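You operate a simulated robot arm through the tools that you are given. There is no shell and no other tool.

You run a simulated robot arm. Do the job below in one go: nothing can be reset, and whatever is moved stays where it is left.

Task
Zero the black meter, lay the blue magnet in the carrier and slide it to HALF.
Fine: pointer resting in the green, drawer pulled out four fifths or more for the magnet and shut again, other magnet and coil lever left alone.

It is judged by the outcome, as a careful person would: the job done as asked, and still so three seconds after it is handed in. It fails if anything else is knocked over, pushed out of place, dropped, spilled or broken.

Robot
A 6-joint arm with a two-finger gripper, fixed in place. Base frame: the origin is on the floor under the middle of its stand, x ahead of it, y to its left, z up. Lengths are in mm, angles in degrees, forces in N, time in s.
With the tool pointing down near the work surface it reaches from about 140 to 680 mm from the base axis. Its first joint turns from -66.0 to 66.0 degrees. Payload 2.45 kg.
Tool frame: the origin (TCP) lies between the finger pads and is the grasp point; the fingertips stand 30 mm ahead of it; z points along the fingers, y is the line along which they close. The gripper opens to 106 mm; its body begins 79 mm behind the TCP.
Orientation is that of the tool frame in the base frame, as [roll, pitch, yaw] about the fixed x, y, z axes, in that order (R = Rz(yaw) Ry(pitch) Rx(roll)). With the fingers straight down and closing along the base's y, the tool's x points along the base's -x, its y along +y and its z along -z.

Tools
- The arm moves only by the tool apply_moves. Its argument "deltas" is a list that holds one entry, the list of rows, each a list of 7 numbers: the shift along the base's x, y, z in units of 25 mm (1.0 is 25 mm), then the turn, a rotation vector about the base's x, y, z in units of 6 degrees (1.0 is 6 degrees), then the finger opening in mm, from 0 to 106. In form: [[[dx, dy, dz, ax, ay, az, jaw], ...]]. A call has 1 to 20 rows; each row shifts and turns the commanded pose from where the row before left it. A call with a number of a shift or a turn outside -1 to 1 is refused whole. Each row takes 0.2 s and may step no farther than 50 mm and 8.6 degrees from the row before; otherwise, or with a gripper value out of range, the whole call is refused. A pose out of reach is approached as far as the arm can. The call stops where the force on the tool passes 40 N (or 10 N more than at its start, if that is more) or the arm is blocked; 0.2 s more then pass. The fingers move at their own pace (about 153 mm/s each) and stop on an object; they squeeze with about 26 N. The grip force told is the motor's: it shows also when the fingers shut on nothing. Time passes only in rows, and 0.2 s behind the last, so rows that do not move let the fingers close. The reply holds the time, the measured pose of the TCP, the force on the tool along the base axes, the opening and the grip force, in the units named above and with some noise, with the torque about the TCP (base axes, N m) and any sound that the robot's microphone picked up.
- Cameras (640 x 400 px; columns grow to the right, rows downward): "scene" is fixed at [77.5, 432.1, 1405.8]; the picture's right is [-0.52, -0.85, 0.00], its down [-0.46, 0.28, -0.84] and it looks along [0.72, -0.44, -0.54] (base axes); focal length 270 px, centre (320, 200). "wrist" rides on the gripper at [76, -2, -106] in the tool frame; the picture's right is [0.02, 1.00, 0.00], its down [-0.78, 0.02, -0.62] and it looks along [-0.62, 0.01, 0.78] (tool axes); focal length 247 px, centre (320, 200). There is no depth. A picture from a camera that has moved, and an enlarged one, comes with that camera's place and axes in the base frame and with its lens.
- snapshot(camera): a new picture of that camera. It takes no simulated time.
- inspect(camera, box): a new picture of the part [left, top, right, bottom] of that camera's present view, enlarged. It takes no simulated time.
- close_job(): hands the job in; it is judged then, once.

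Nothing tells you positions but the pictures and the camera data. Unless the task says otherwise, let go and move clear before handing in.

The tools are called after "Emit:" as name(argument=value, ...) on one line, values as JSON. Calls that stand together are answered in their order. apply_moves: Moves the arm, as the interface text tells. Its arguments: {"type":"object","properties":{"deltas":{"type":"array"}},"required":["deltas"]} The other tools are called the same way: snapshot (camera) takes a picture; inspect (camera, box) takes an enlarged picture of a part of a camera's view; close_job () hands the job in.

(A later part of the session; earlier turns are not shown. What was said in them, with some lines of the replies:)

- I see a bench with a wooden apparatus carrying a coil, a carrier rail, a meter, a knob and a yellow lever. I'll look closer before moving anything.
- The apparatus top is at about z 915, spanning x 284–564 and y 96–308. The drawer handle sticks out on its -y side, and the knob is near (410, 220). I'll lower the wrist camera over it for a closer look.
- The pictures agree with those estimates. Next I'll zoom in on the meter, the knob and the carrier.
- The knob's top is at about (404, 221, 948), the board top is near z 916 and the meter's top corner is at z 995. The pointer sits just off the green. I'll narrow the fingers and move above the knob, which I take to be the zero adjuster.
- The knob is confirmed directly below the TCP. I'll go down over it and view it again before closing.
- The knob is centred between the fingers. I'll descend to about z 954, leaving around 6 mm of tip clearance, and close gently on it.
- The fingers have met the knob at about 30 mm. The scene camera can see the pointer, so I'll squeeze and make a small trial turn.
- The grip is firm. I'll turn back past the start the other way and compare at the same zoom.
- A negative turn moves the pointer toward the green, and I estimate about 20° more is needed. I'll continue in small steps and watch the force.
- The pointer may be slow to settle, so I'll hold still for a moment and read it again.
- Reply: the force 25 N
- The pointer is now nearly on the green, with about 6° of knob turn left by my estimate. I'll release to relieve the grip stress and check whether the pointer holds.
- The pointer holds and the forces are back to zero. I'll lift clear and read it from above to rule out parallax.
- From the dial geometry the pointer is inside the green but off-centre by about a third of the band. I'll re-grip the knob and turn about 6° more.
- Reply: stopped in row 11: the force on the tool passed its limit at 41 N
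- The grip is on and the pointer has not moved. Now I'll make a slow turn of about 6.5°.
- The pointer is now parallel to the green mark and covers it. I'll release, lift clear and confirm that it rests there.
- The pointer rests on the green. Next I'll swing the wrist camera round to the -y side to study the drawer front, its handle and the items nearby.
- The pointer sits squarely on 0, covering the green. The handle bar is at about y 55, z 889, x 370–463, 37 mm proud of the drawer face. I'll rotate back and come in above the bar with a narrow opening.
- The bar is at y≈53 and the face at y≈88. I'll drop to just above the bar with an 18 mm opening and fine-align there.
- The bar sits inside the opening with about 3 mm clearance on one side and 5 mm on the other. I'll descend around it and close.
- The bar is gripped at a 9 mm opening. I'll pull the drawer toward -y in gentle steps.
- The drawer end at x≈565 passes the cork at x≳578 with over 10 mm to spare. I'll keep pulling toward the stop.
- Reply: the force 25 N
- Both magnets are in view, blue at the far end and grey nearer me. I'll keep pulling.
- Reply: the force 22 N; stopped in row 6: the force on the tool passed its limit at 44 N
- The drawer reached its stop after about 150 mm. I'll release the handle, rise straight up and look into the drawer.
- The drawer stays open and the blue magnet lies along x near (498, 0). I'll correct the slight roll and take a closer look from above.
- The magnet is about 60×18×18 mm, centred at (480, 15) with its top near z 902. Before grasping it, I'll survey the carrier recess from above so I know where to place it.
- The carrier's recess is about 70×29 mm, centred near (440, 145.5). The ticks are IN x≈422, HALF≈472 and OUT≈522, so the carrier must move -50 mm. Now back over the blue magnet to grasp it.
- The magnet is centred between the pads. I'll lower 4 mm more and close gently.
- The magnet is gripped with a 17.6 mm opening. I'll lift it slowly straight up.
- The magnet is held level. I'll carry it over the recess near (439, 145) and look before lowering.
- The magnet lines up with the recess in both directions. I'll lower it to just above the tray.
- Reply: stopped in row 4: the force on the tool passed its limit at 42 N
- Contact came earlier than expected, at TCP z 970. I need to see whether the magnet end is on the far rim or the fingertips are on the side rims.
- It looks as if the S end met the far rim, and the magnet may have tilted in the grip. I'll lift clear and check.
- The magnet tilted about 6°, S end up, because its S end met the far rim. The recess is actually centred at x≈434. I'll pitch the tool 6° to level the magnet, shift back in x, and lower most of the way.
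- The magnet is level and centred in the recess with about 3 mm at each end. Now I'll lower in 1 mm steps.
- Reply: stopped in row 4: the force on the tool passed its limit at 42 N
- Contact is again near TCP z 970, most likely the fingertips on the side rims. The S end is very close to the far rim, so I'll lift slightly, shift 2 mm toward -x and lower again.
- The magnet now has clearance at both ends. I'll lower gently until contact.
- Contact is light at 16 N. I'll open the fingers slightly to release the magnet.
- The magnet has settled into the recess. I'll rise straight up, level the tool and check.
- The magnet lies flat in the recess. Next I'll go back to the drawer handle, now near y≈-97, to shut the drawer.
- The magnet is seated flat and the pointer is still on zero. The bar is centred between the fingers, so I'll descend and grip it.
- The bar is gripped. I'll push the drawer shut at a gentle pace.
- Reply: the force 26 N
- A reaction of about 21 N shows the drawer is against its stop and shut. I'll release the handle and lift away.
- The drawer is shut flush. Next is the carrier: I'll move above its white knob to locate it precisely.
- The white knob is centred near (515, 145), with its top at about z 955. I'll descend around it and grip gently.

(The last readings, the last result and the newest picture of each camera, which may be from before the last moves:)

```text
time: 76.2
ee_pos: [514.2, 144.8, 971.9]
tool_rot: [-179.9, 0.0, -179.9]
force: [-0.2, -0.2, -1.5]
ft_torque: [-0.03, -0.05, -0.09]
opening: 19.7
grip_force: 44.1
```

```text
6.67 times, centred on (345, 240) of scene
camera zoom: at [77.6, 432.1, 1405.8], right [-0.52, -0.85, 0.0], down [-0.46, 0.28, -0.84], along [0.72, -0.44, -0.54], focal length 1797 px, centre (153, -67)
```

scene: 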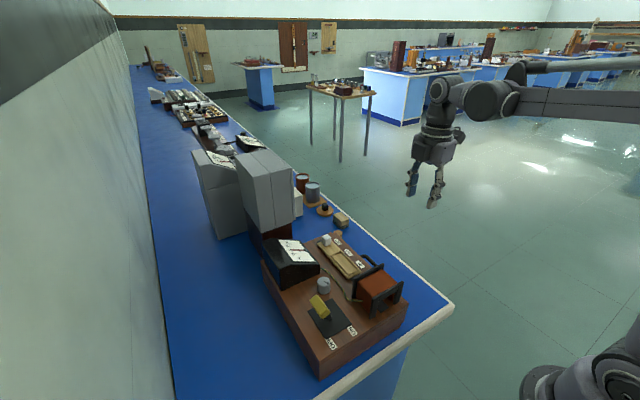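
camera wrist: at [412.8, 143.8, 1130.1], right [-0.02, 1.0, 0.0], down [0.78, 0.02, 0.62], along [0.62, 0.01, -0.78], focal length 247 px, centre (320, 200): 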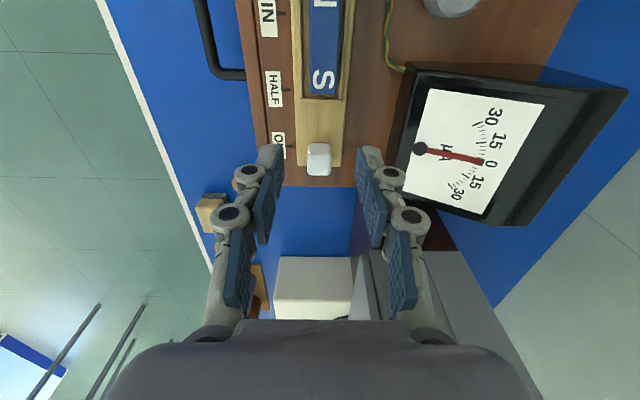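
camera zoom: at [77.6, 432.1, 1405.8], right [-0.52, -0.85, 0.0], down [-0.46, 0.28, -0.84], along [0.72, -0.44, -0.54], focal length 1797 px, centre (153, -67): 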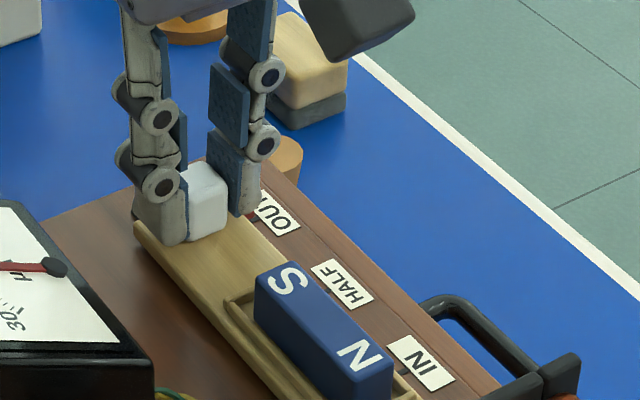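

The knob is gripped. I'll slide the carrier toward -x slowly, first 40 mm, and then check.

Emit:
apply_moves(deltas=[[[-0.1, 0, 0, 0, 0, 0, 17], [-0.15, 0, 0, 0, 0, 0, 17], [-0.2, 0, 0, 0, 0, 0, 17], [-0.2, 0, 0, 0, 0, 0, 17], [-0.2, 0, 0, 0, 0, 0, 17], [-0.2, 0, 0, 0, 0, 0, 17], [-0.2, 0, 0, 0, 0, 0, 17], [-0.2, 0, 0, 0, 0, 0, 17], [-0.15, 0, 0, 0, 0, 0, 17], [0, 0, 0, 0, 0, 0, 17]]])

Emit:
inspect(camera="wrist", box=[240, 40, 400, 220])

Emit:
inspect(camera="scene", box=[310, 210, 400, 290])

Emit:
inspect(camera="scene", box=[274, 234, 324, 266])

```text
time: 78.4
ee_pos: [474.2, 143.8, 971.0]
tool_rot: [-179.9, 0.1, -179.9]
force: [1.6, -1.0, -5.5]
ft_torque: [0.03, -0.3, -0.05]
opening: 19.5
grip_force: 44.8
```

```text
2.22 times, centred on (320, 130) of wrist
camera zoom: at [395.5, 143.7, 1080.5], right [-0.02, 1.0, 0.0], down [0.78, 0.02, 0.62], along [0.62, 0.01, -0.78], focal length 549 px, centre (320, 356)
```

zoom: 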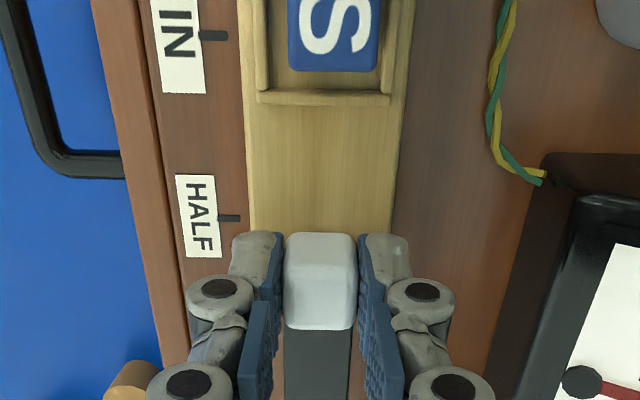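

```text
5.00 times, centred on (355, 250) of scene
camera zoom: at [77.6, 432.1, 1405.8], right [-0.52, -0.85, 0.0], down [-0.46, 0.28, -0.84], along [0.72, -0.44, -0.54], focal length 1348 px, centre (145, -50)
```

zoom: 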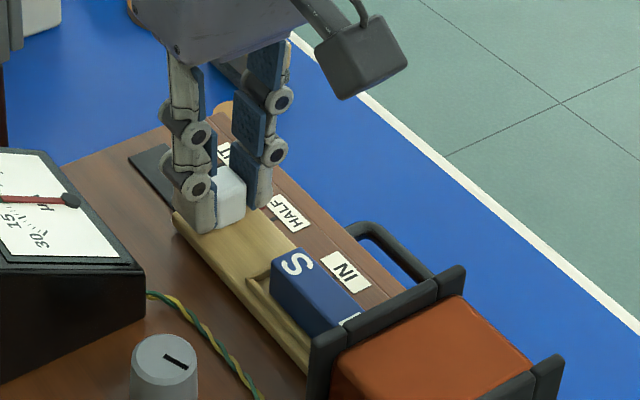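

```text
12.50 times, centred on (299, 250) of scene
camera zoom: at [77.6, 432.1, 1405.8], right [-0.52, -0.85, 0.0], down [-0.46, 0.28, -0.84], along [0.72, -0.44, -0.54], focal length 3370 px, centre (582, -425)
```

zoom: 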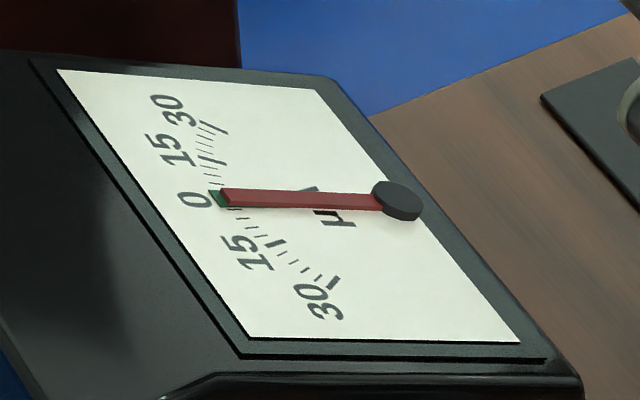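

The pointer is undisturbed and 40 mm is done. I'll go the last 10 mm, then open the fingers to compare the red mark with the HALF tick.

Emit:
apply_moves(deltas=[[[-0.15, 0, 0, 0, 0, 0, 17], [-0.15, 0, 0, 0, 0, 0, 17], [-0.1, 0, 0, 0, 0, 0, 17], [0, 0, 0, 0, 0, 0, 17], [0, 0, 0, 0, 0, 0, 24], [0, 0, 0, 0, 0, 0, 32], [0, 0, 0.4, 0, 0, 0, 36], [0, 0, 0.6, 0, 0, 0, 36], [0, 0, 0.6, 0, 0, 0, 44], [-0.5, 0, 0.4, 0, 0, 0, 50], [-0.5, 0, 0, 0, 0, 0, 60], [0, 0, 0, 0, 0, 0, 60]]])

Emit:
snapshot(camera="wrist")

Emit:
inspect(camera="wrist", box=[250, 60, 390, 220])

Emit:
inspect(camera="wrist", box=[260, 120, 320, 180])

Emit:
inspect(camera="scene", box=[320, 215, 390, 275])

```text
time: 81.0
ee_pos: [438.4, 144.4, 1023.4]
tool_rot: [-179.8, 0.1, -180.0]
force: [0.1, 0.0, 0.2]
ft_torque: [-0.01, 0.0, 0.01]
opening: 59.7
grip_force: 0.1
```

```text
taken
camera wrist: at [359.6, 144.1, 1130.9], right [-0.02, 1.0, 0.0], down [0.78, 0.02, 0.62], along [0.62, 0.01, -0.78], focal length 247 px, centre (320, 200)
```

wrist: 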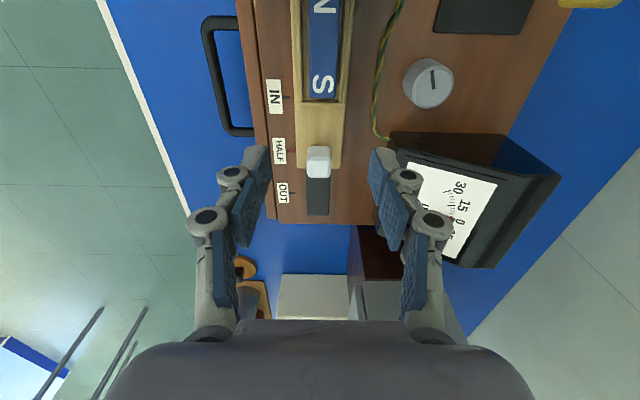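

```text
2.50 times, centred on (320, 140) of wrist
camera zoom: at [359.6, 144.1, 1130.9], right [-0.02, 1.0, 0.0], down [0.78, 0.02, 0.62], along [0.62, 0.01, -0.78], focal length 617 px, centre (320, 350)
```

zoom: 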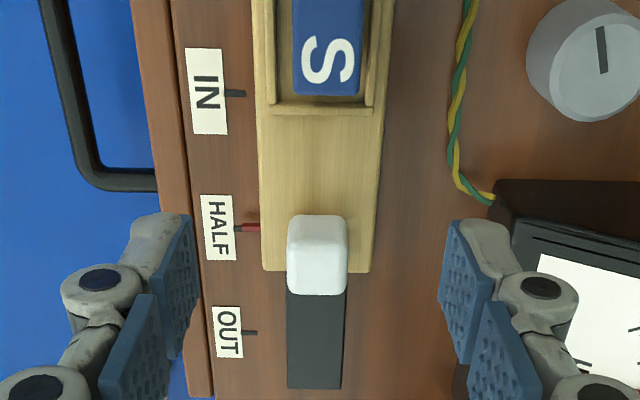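

```text
6.67 times, centred on (290, 150) of wrist
camera zoom: at [359.6, 144.1, 1130.9], right [-0.02, 1.0, 0.0], down [0.78, 0.02, 0.62], along [0.62, 0.01, -0.78], focal length 1646 px, centre (520, 533)
```

zoom: 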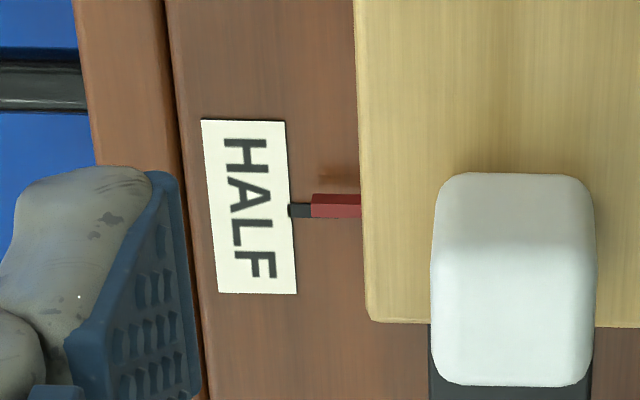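

```text
6.67 times, centred on (355, 245) of scene
camera zoom: at [77.5, 432.1, 1405.8], right [-0.52, -0.85, 0.0], down [-0.46, 0.28, -0.84], along [0.72, -0.44, -0.54], focal length 1797 px, centre (87, -100)
```

zoom: 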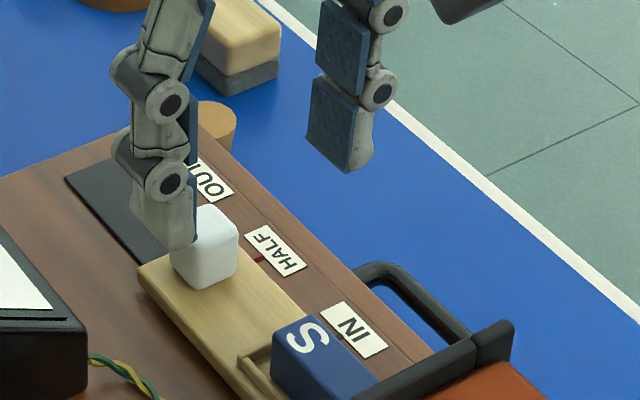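

The red mark looks close to the HALF tick, but parallax could hide an offset of a couple of millimetres. I'll tilt the camera to view the mark from straight above.

Emit:
apply_moves(deltas=[[[0.8, 0, 0.2, 0, 1, 0, 60], [0.8, 0, 0, 0, 1, 0, 60], [0.8, 0, 0, 0, 1, 0, 60], [0, 0, 0, 0, 0, 0, 60]]])

Emit:
snapshot(camera="wrist")

Emit:
inspect(camera="wrist", box=[255, 70, 335, 150])

```text
time: 82.0
ee_pos: [497.7, 145.1, 1028.2]
tool_rot: [-179.9, -18.0, -179.9]
force: [-0.1, 0.3, 0.5]
ft_torque: [0.0, -0.01, -0.02]
opening: 59.7
grip_force: 0.2
```

```text
taken
camera wrist: at [456.8, 143.6, 1153.9], right [-0.02, 1.0, 0.01], down [0.94, 0.02, 0.35], along [0.35, 0.01, -0.94], focal length 247 px, centre (320, 200)
```

wrist: 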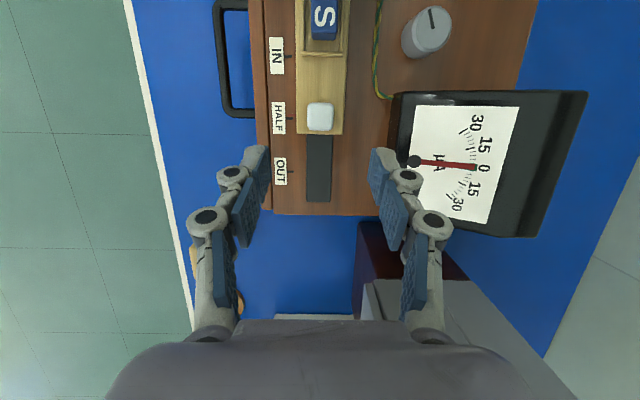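

```text
5.00 times, centred on (295, 110) of wrist
camera zoom: at [456.8, 143.6, 1153.9], right [-0.02, 1.0, 0.01], down [0.94, 0.02, 0.35], along [0.35, 0.01, -0.94], focal length 1235 px, centre (445, 650)
```

zoom: 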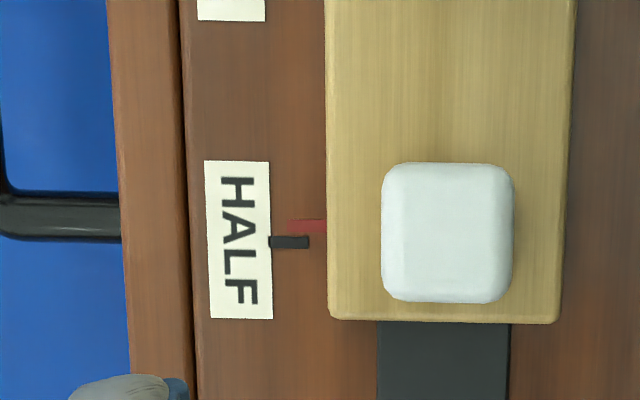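

Seen from straight above, the mark is about 2.8 mm past the HALF tick toward IN. I'll re-grip the knob, now near x 463, and bring it back.

Emit:
apply_moves(deltas=[[[-0.46, 0, 0, 0, -1, 0, 50], [-0.46, 0, 0, 0, -1, 0, 44], [-0.46, 0, 0, 0, -1, 0, 44], [0, 0, -0.6, 0, 0, 0, 44], [0, 0, -0.7, 0, 0, 0, 44], [0, 0, -0.6, 0, 0, 0, 44], [0, 0, -0.34, 0, 0, 0, 40], [0, 0, 0, 0, 0, 0, 32], [0, 0, 0, 0, 0, 0, 26], [0, 0, 0, 0, 0, 0, 23], [0, 0, 0, 0, 0, 0, 21], [0, 0, 0, 0, 0, 0, 19], [0, 0, 0, 0, 0, 0, 17], [0, 0, 0, 0, 0, 0, 17]]])

Emit:
inspect(camera="wrist", box=[250, 60, 390, 220])

```text
time: 85.0
ee_pos: [463.5, 144.5, 972.9]
tool_rot: [-179.8, 0.1, 180.0]
force: [-0.4, 1.9, -0.6]
ft_torque: [0.05, -0.04, -0.07]
opening: 19.8
grip_force: 44.7
```

```text
2.50 times, centred on (320, 140) of wrist
camera zoom: at [385.9, 143.7, 1080.2], right [-0.02, 1.0, 0.0], down [0.78, 0.02, 0.62], along [0.62, 0.01, -0.78], focal length 617 px, centre (320, 350)
```

zoom: 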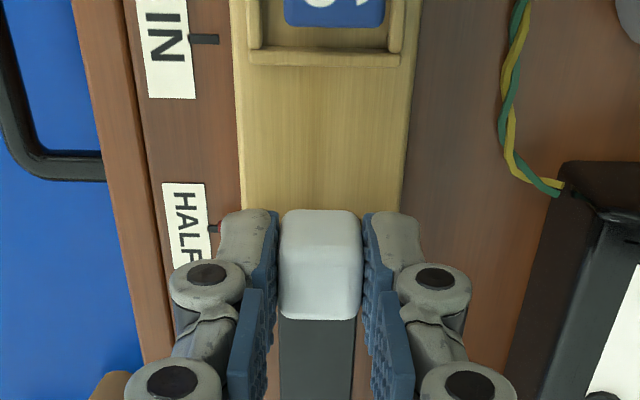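

The knob is gripped. I'll nudge it +2.8 mm, release, rise and check from above again.

Emit:
apply_moves(deltas=[[[0.056, 0, 0, 0, 0, 0, 17], [0.056, 0, 0, 0, 0, 0, 17], [0, 0, 0, 0, 0, 0, 17], [0, 0, 0, 0, 0, 0, 24], [0, 0, 0, 0, 0, 0, 32], [0, 0, 0.5, 0, 0, 0, 36], [0, 0, 0.8, 0, 0, 0, 40], [0, 0, 0.9, 0, 0, 0, 44], [0.4, 0, 0, 0, 1, 0, 60], [0.4, 0, 0, 0, 1, 0, 60], [0.48, 0, 0, 0, 1, 0, 60], [0, 0, 0, 0, 0, 0, 60]]])

Emit:
snapshot(camera="wrist")

Emit:
inspect(camera="wrist", box=[255, 70, 335, 150])

```text
time: 87.6
ee_pos: [498.8, 144.9, 1025.7]
tool_rot: [-179.9, -18.0, -179.9]
force: [-0.5, 0.1, 0.8]
ft_torque: [0.0, 0.0, -0.03]
opening: 60.1
grip_force: 0.1
```

```text
taken
camera wrist: at [457.4, 143.8, 1153.6], right [-0.02, 1.0, 0.01], down [0.94, 0.02, 0.35], along [0.35, 0.01, -0.94], focal length 247 px, centre (320, 200)
```

wrist: 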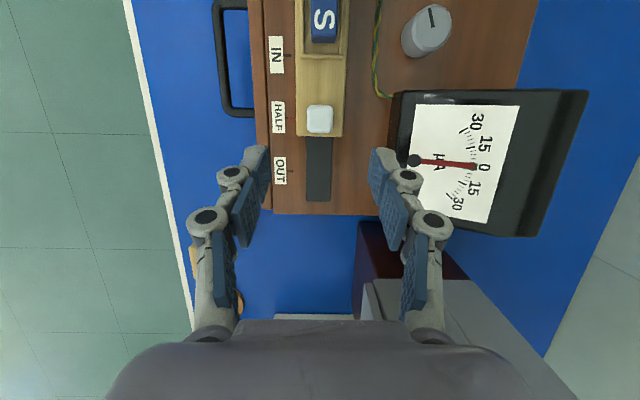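

```text
5.00 times, centred on (295, 110) of wrist
camera zoom: at [457.4, 143.8, 1153.6], right [-0.02, 1.0, 0.01], down [0.94, 0.02, 0.35], along [0.35, 0.01, -0.94], focal length 1235 px, centre (445, 650)
```

zoom: 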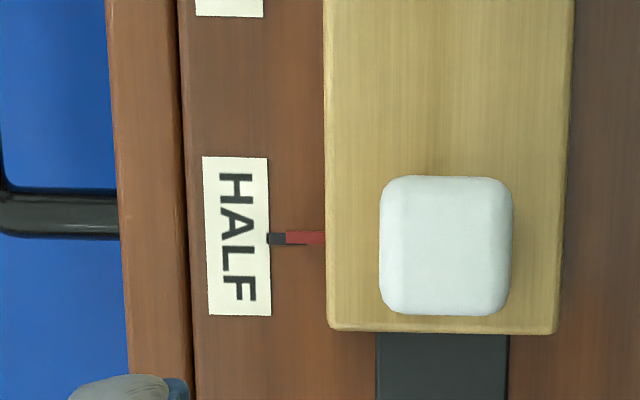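

The red mark now lines up with the HALF tick. I'll level the tool, withdraw up and clear, and do a final check.

Emit:
apply_moves(deltas=[[[-0.3, 0, 0.9, 0, -1, 0, 60], [-0.5, 0, 0.9, 0, -1, 0, 60], [-0.8, 0, 0.9, 0, -1, 0, 60], [-0.9, 0.1, 0.9, 0, 0, 0, 60], [-0.9, 0.1, 0.5, 0, 0, 0, 60], [-0.9, 0.1, 0.3, 0, 0, 0, 60], [-0.9, 0.1, 0.2, 0, 0, 0, 60], [-0.9, 0.1, 0, 0, 0, 0, 60], [-0.9, 0.1, 0, 0, 0, 0, 60], [0, 0, 0, 0, 0, 0, 60]]])

Emit:
snapshot(camera="scene")

Emit:
inspect(camera="scene", box=[250, 205, 430, 325])

Emit:
inspect(camera="scene", box=[274, 234, 324, 266])

Emit:
inspect(camera="wrist", box=[200, 60, 440, 300])

```text
time: 89.8
ee_pos: [324.1, 159.6, 1142.3]
tool_rot: [-179.9, 0.1, -179.9]
force: [0.1, -0.1, 0.8]
ft_torque: [0.01, 0.01, 0.03]
opening: 59.9
grip_force: 0.0
```

```text
taken
```

scene: 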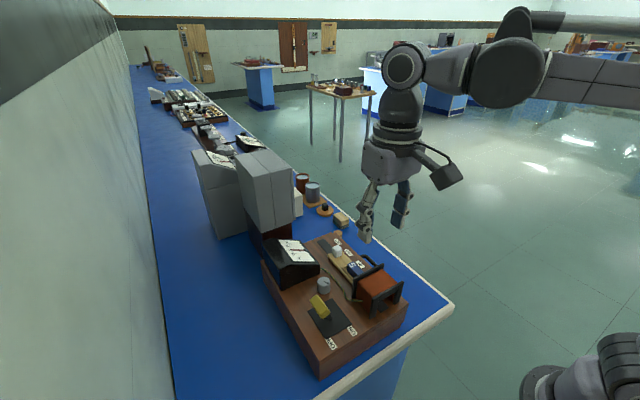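

```text
3.33 times, centred on (340, 265) of scene
camera zoom: at [77.5, 432.1, 1405.8], right [-0.52, -0.85, 0.0], down [-0.46, 0.28, -0.84], along [0.72, -0.44, -0.54], focal length 899 px, centre (253, -17)
```

zoom: 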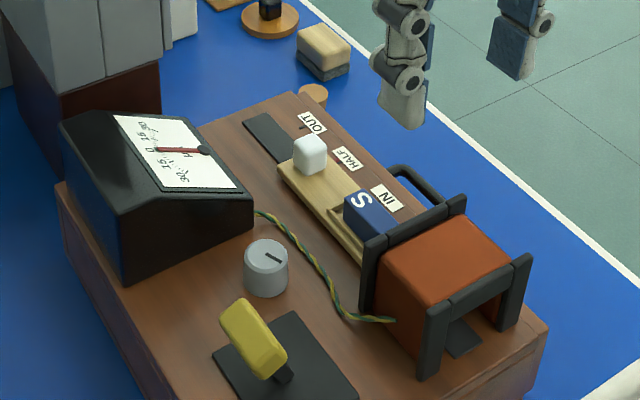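

```text
12.50 times, centred on (299, 250) of scene
camera zoom: at [77.5, 432.1, 1405.8], right [-0.52, -0.85, 0.0], down [-0.46, 0.28, -0.84], along [0.72, -0.44, -0.54], focal length 3370 px, centre (582, -425)
```

zoom: 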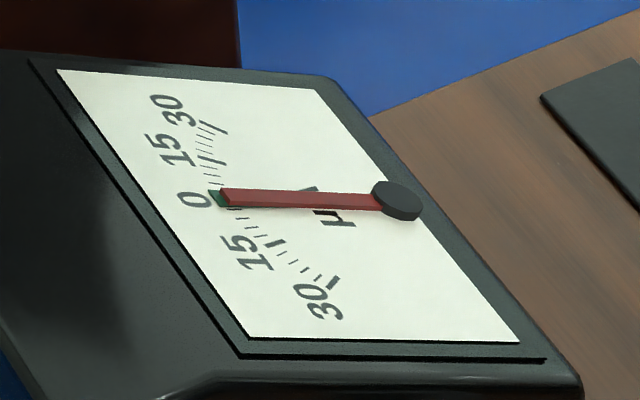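

```text
1.67 times, centred on (320, 180) of wrist
camera zoom: at [245.6, 159.3, 1250.0], right [-0.02, 1.0, 0.0], down [0.78, 0.02, 0.62], along [0.62, 0.01, -0.78], focal length 412 px, centre (320, 233)
```

zoom: 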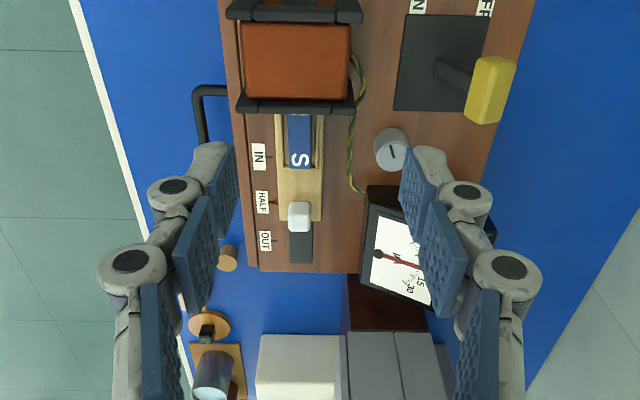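

The pointer is on zero, the magnet is seated in the carrier at HALF, and the lever is still at OFF. I'll take one last look at the drawer seam and the mark before handing in.

Emit:
inspect(camera="wrist", box=[260, 60, 350, 240])

Emit:
inspect(camera="scene", box=[320, 220, 420, 320])

```text
2.22 times, centred on (305, 150) of wrist
camera zoom: at [245.6, 159.3, 1250.0], right [-0.02, 1.0, 0.0], down [0.78, 0.02, 0.62], along [0.62, 0.01, -0.78], focal length 549 px, centre (353, 311)
```

zoom: 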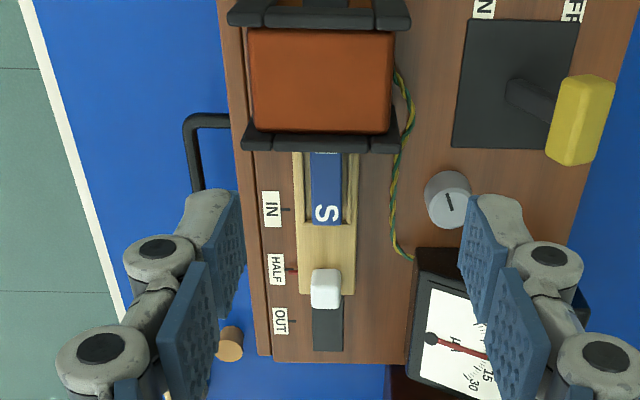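

```text
4.00 times, centred on (370, 270) of scene
camera zoom: at [77.5, 432.1, 1405.8], right [-0.52, -0.85, 0.0], down [-0.46, 0.28, -0.84], along [0.72, -0.44, -0.54], focal length 1078 px, centre (120, -80)
```

zoom: 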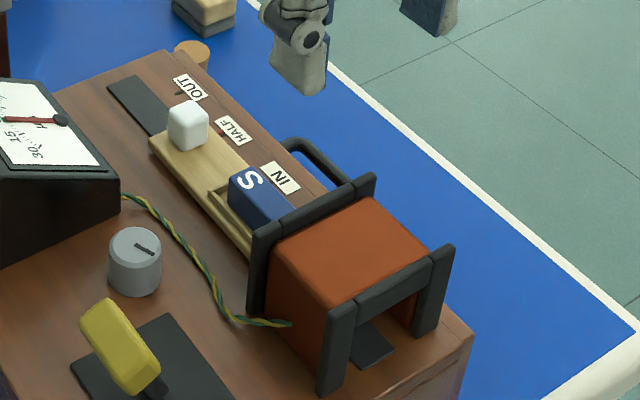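

Everything looks as asked. The pointer rests on the green zero, the drawer is shut flush, and the blue magnet lies in the carrier with its mark on HALF. The grey magnet stayed in the drawer, the lever was not touched, and the arm is clear, so I'm handing in.

Emit:
close_job()

```text
The job is handed in.
```

The job is done and handed in; I don't have the judge's result.

- **Meter:** the pointer rests on the green at 0 and stayed there through the rest of the job.
- **Drawer:** I pulled it to its stop, about 150 mm, then pushed it shut until it met resistance. The grey magnet stayed inside and I did not touch it.
- **Blue magnet:** it lies flat in the carrier's recess. On the first try its end caught the recess's far rim and it tilted in the grip, so I lifted it, levelled it and set it down again.
- **Carrier:** it first went about 2.8 mm past HALF. I brought it back, and seen from straight above the red mark now lines up with the HALF tick.
- **Everything else:** I did not touch the coil lever, which is still at OFF. In the last pictures nothing else on the bench looks moved.

The gripper is open and the arm is clear of the apparatus.
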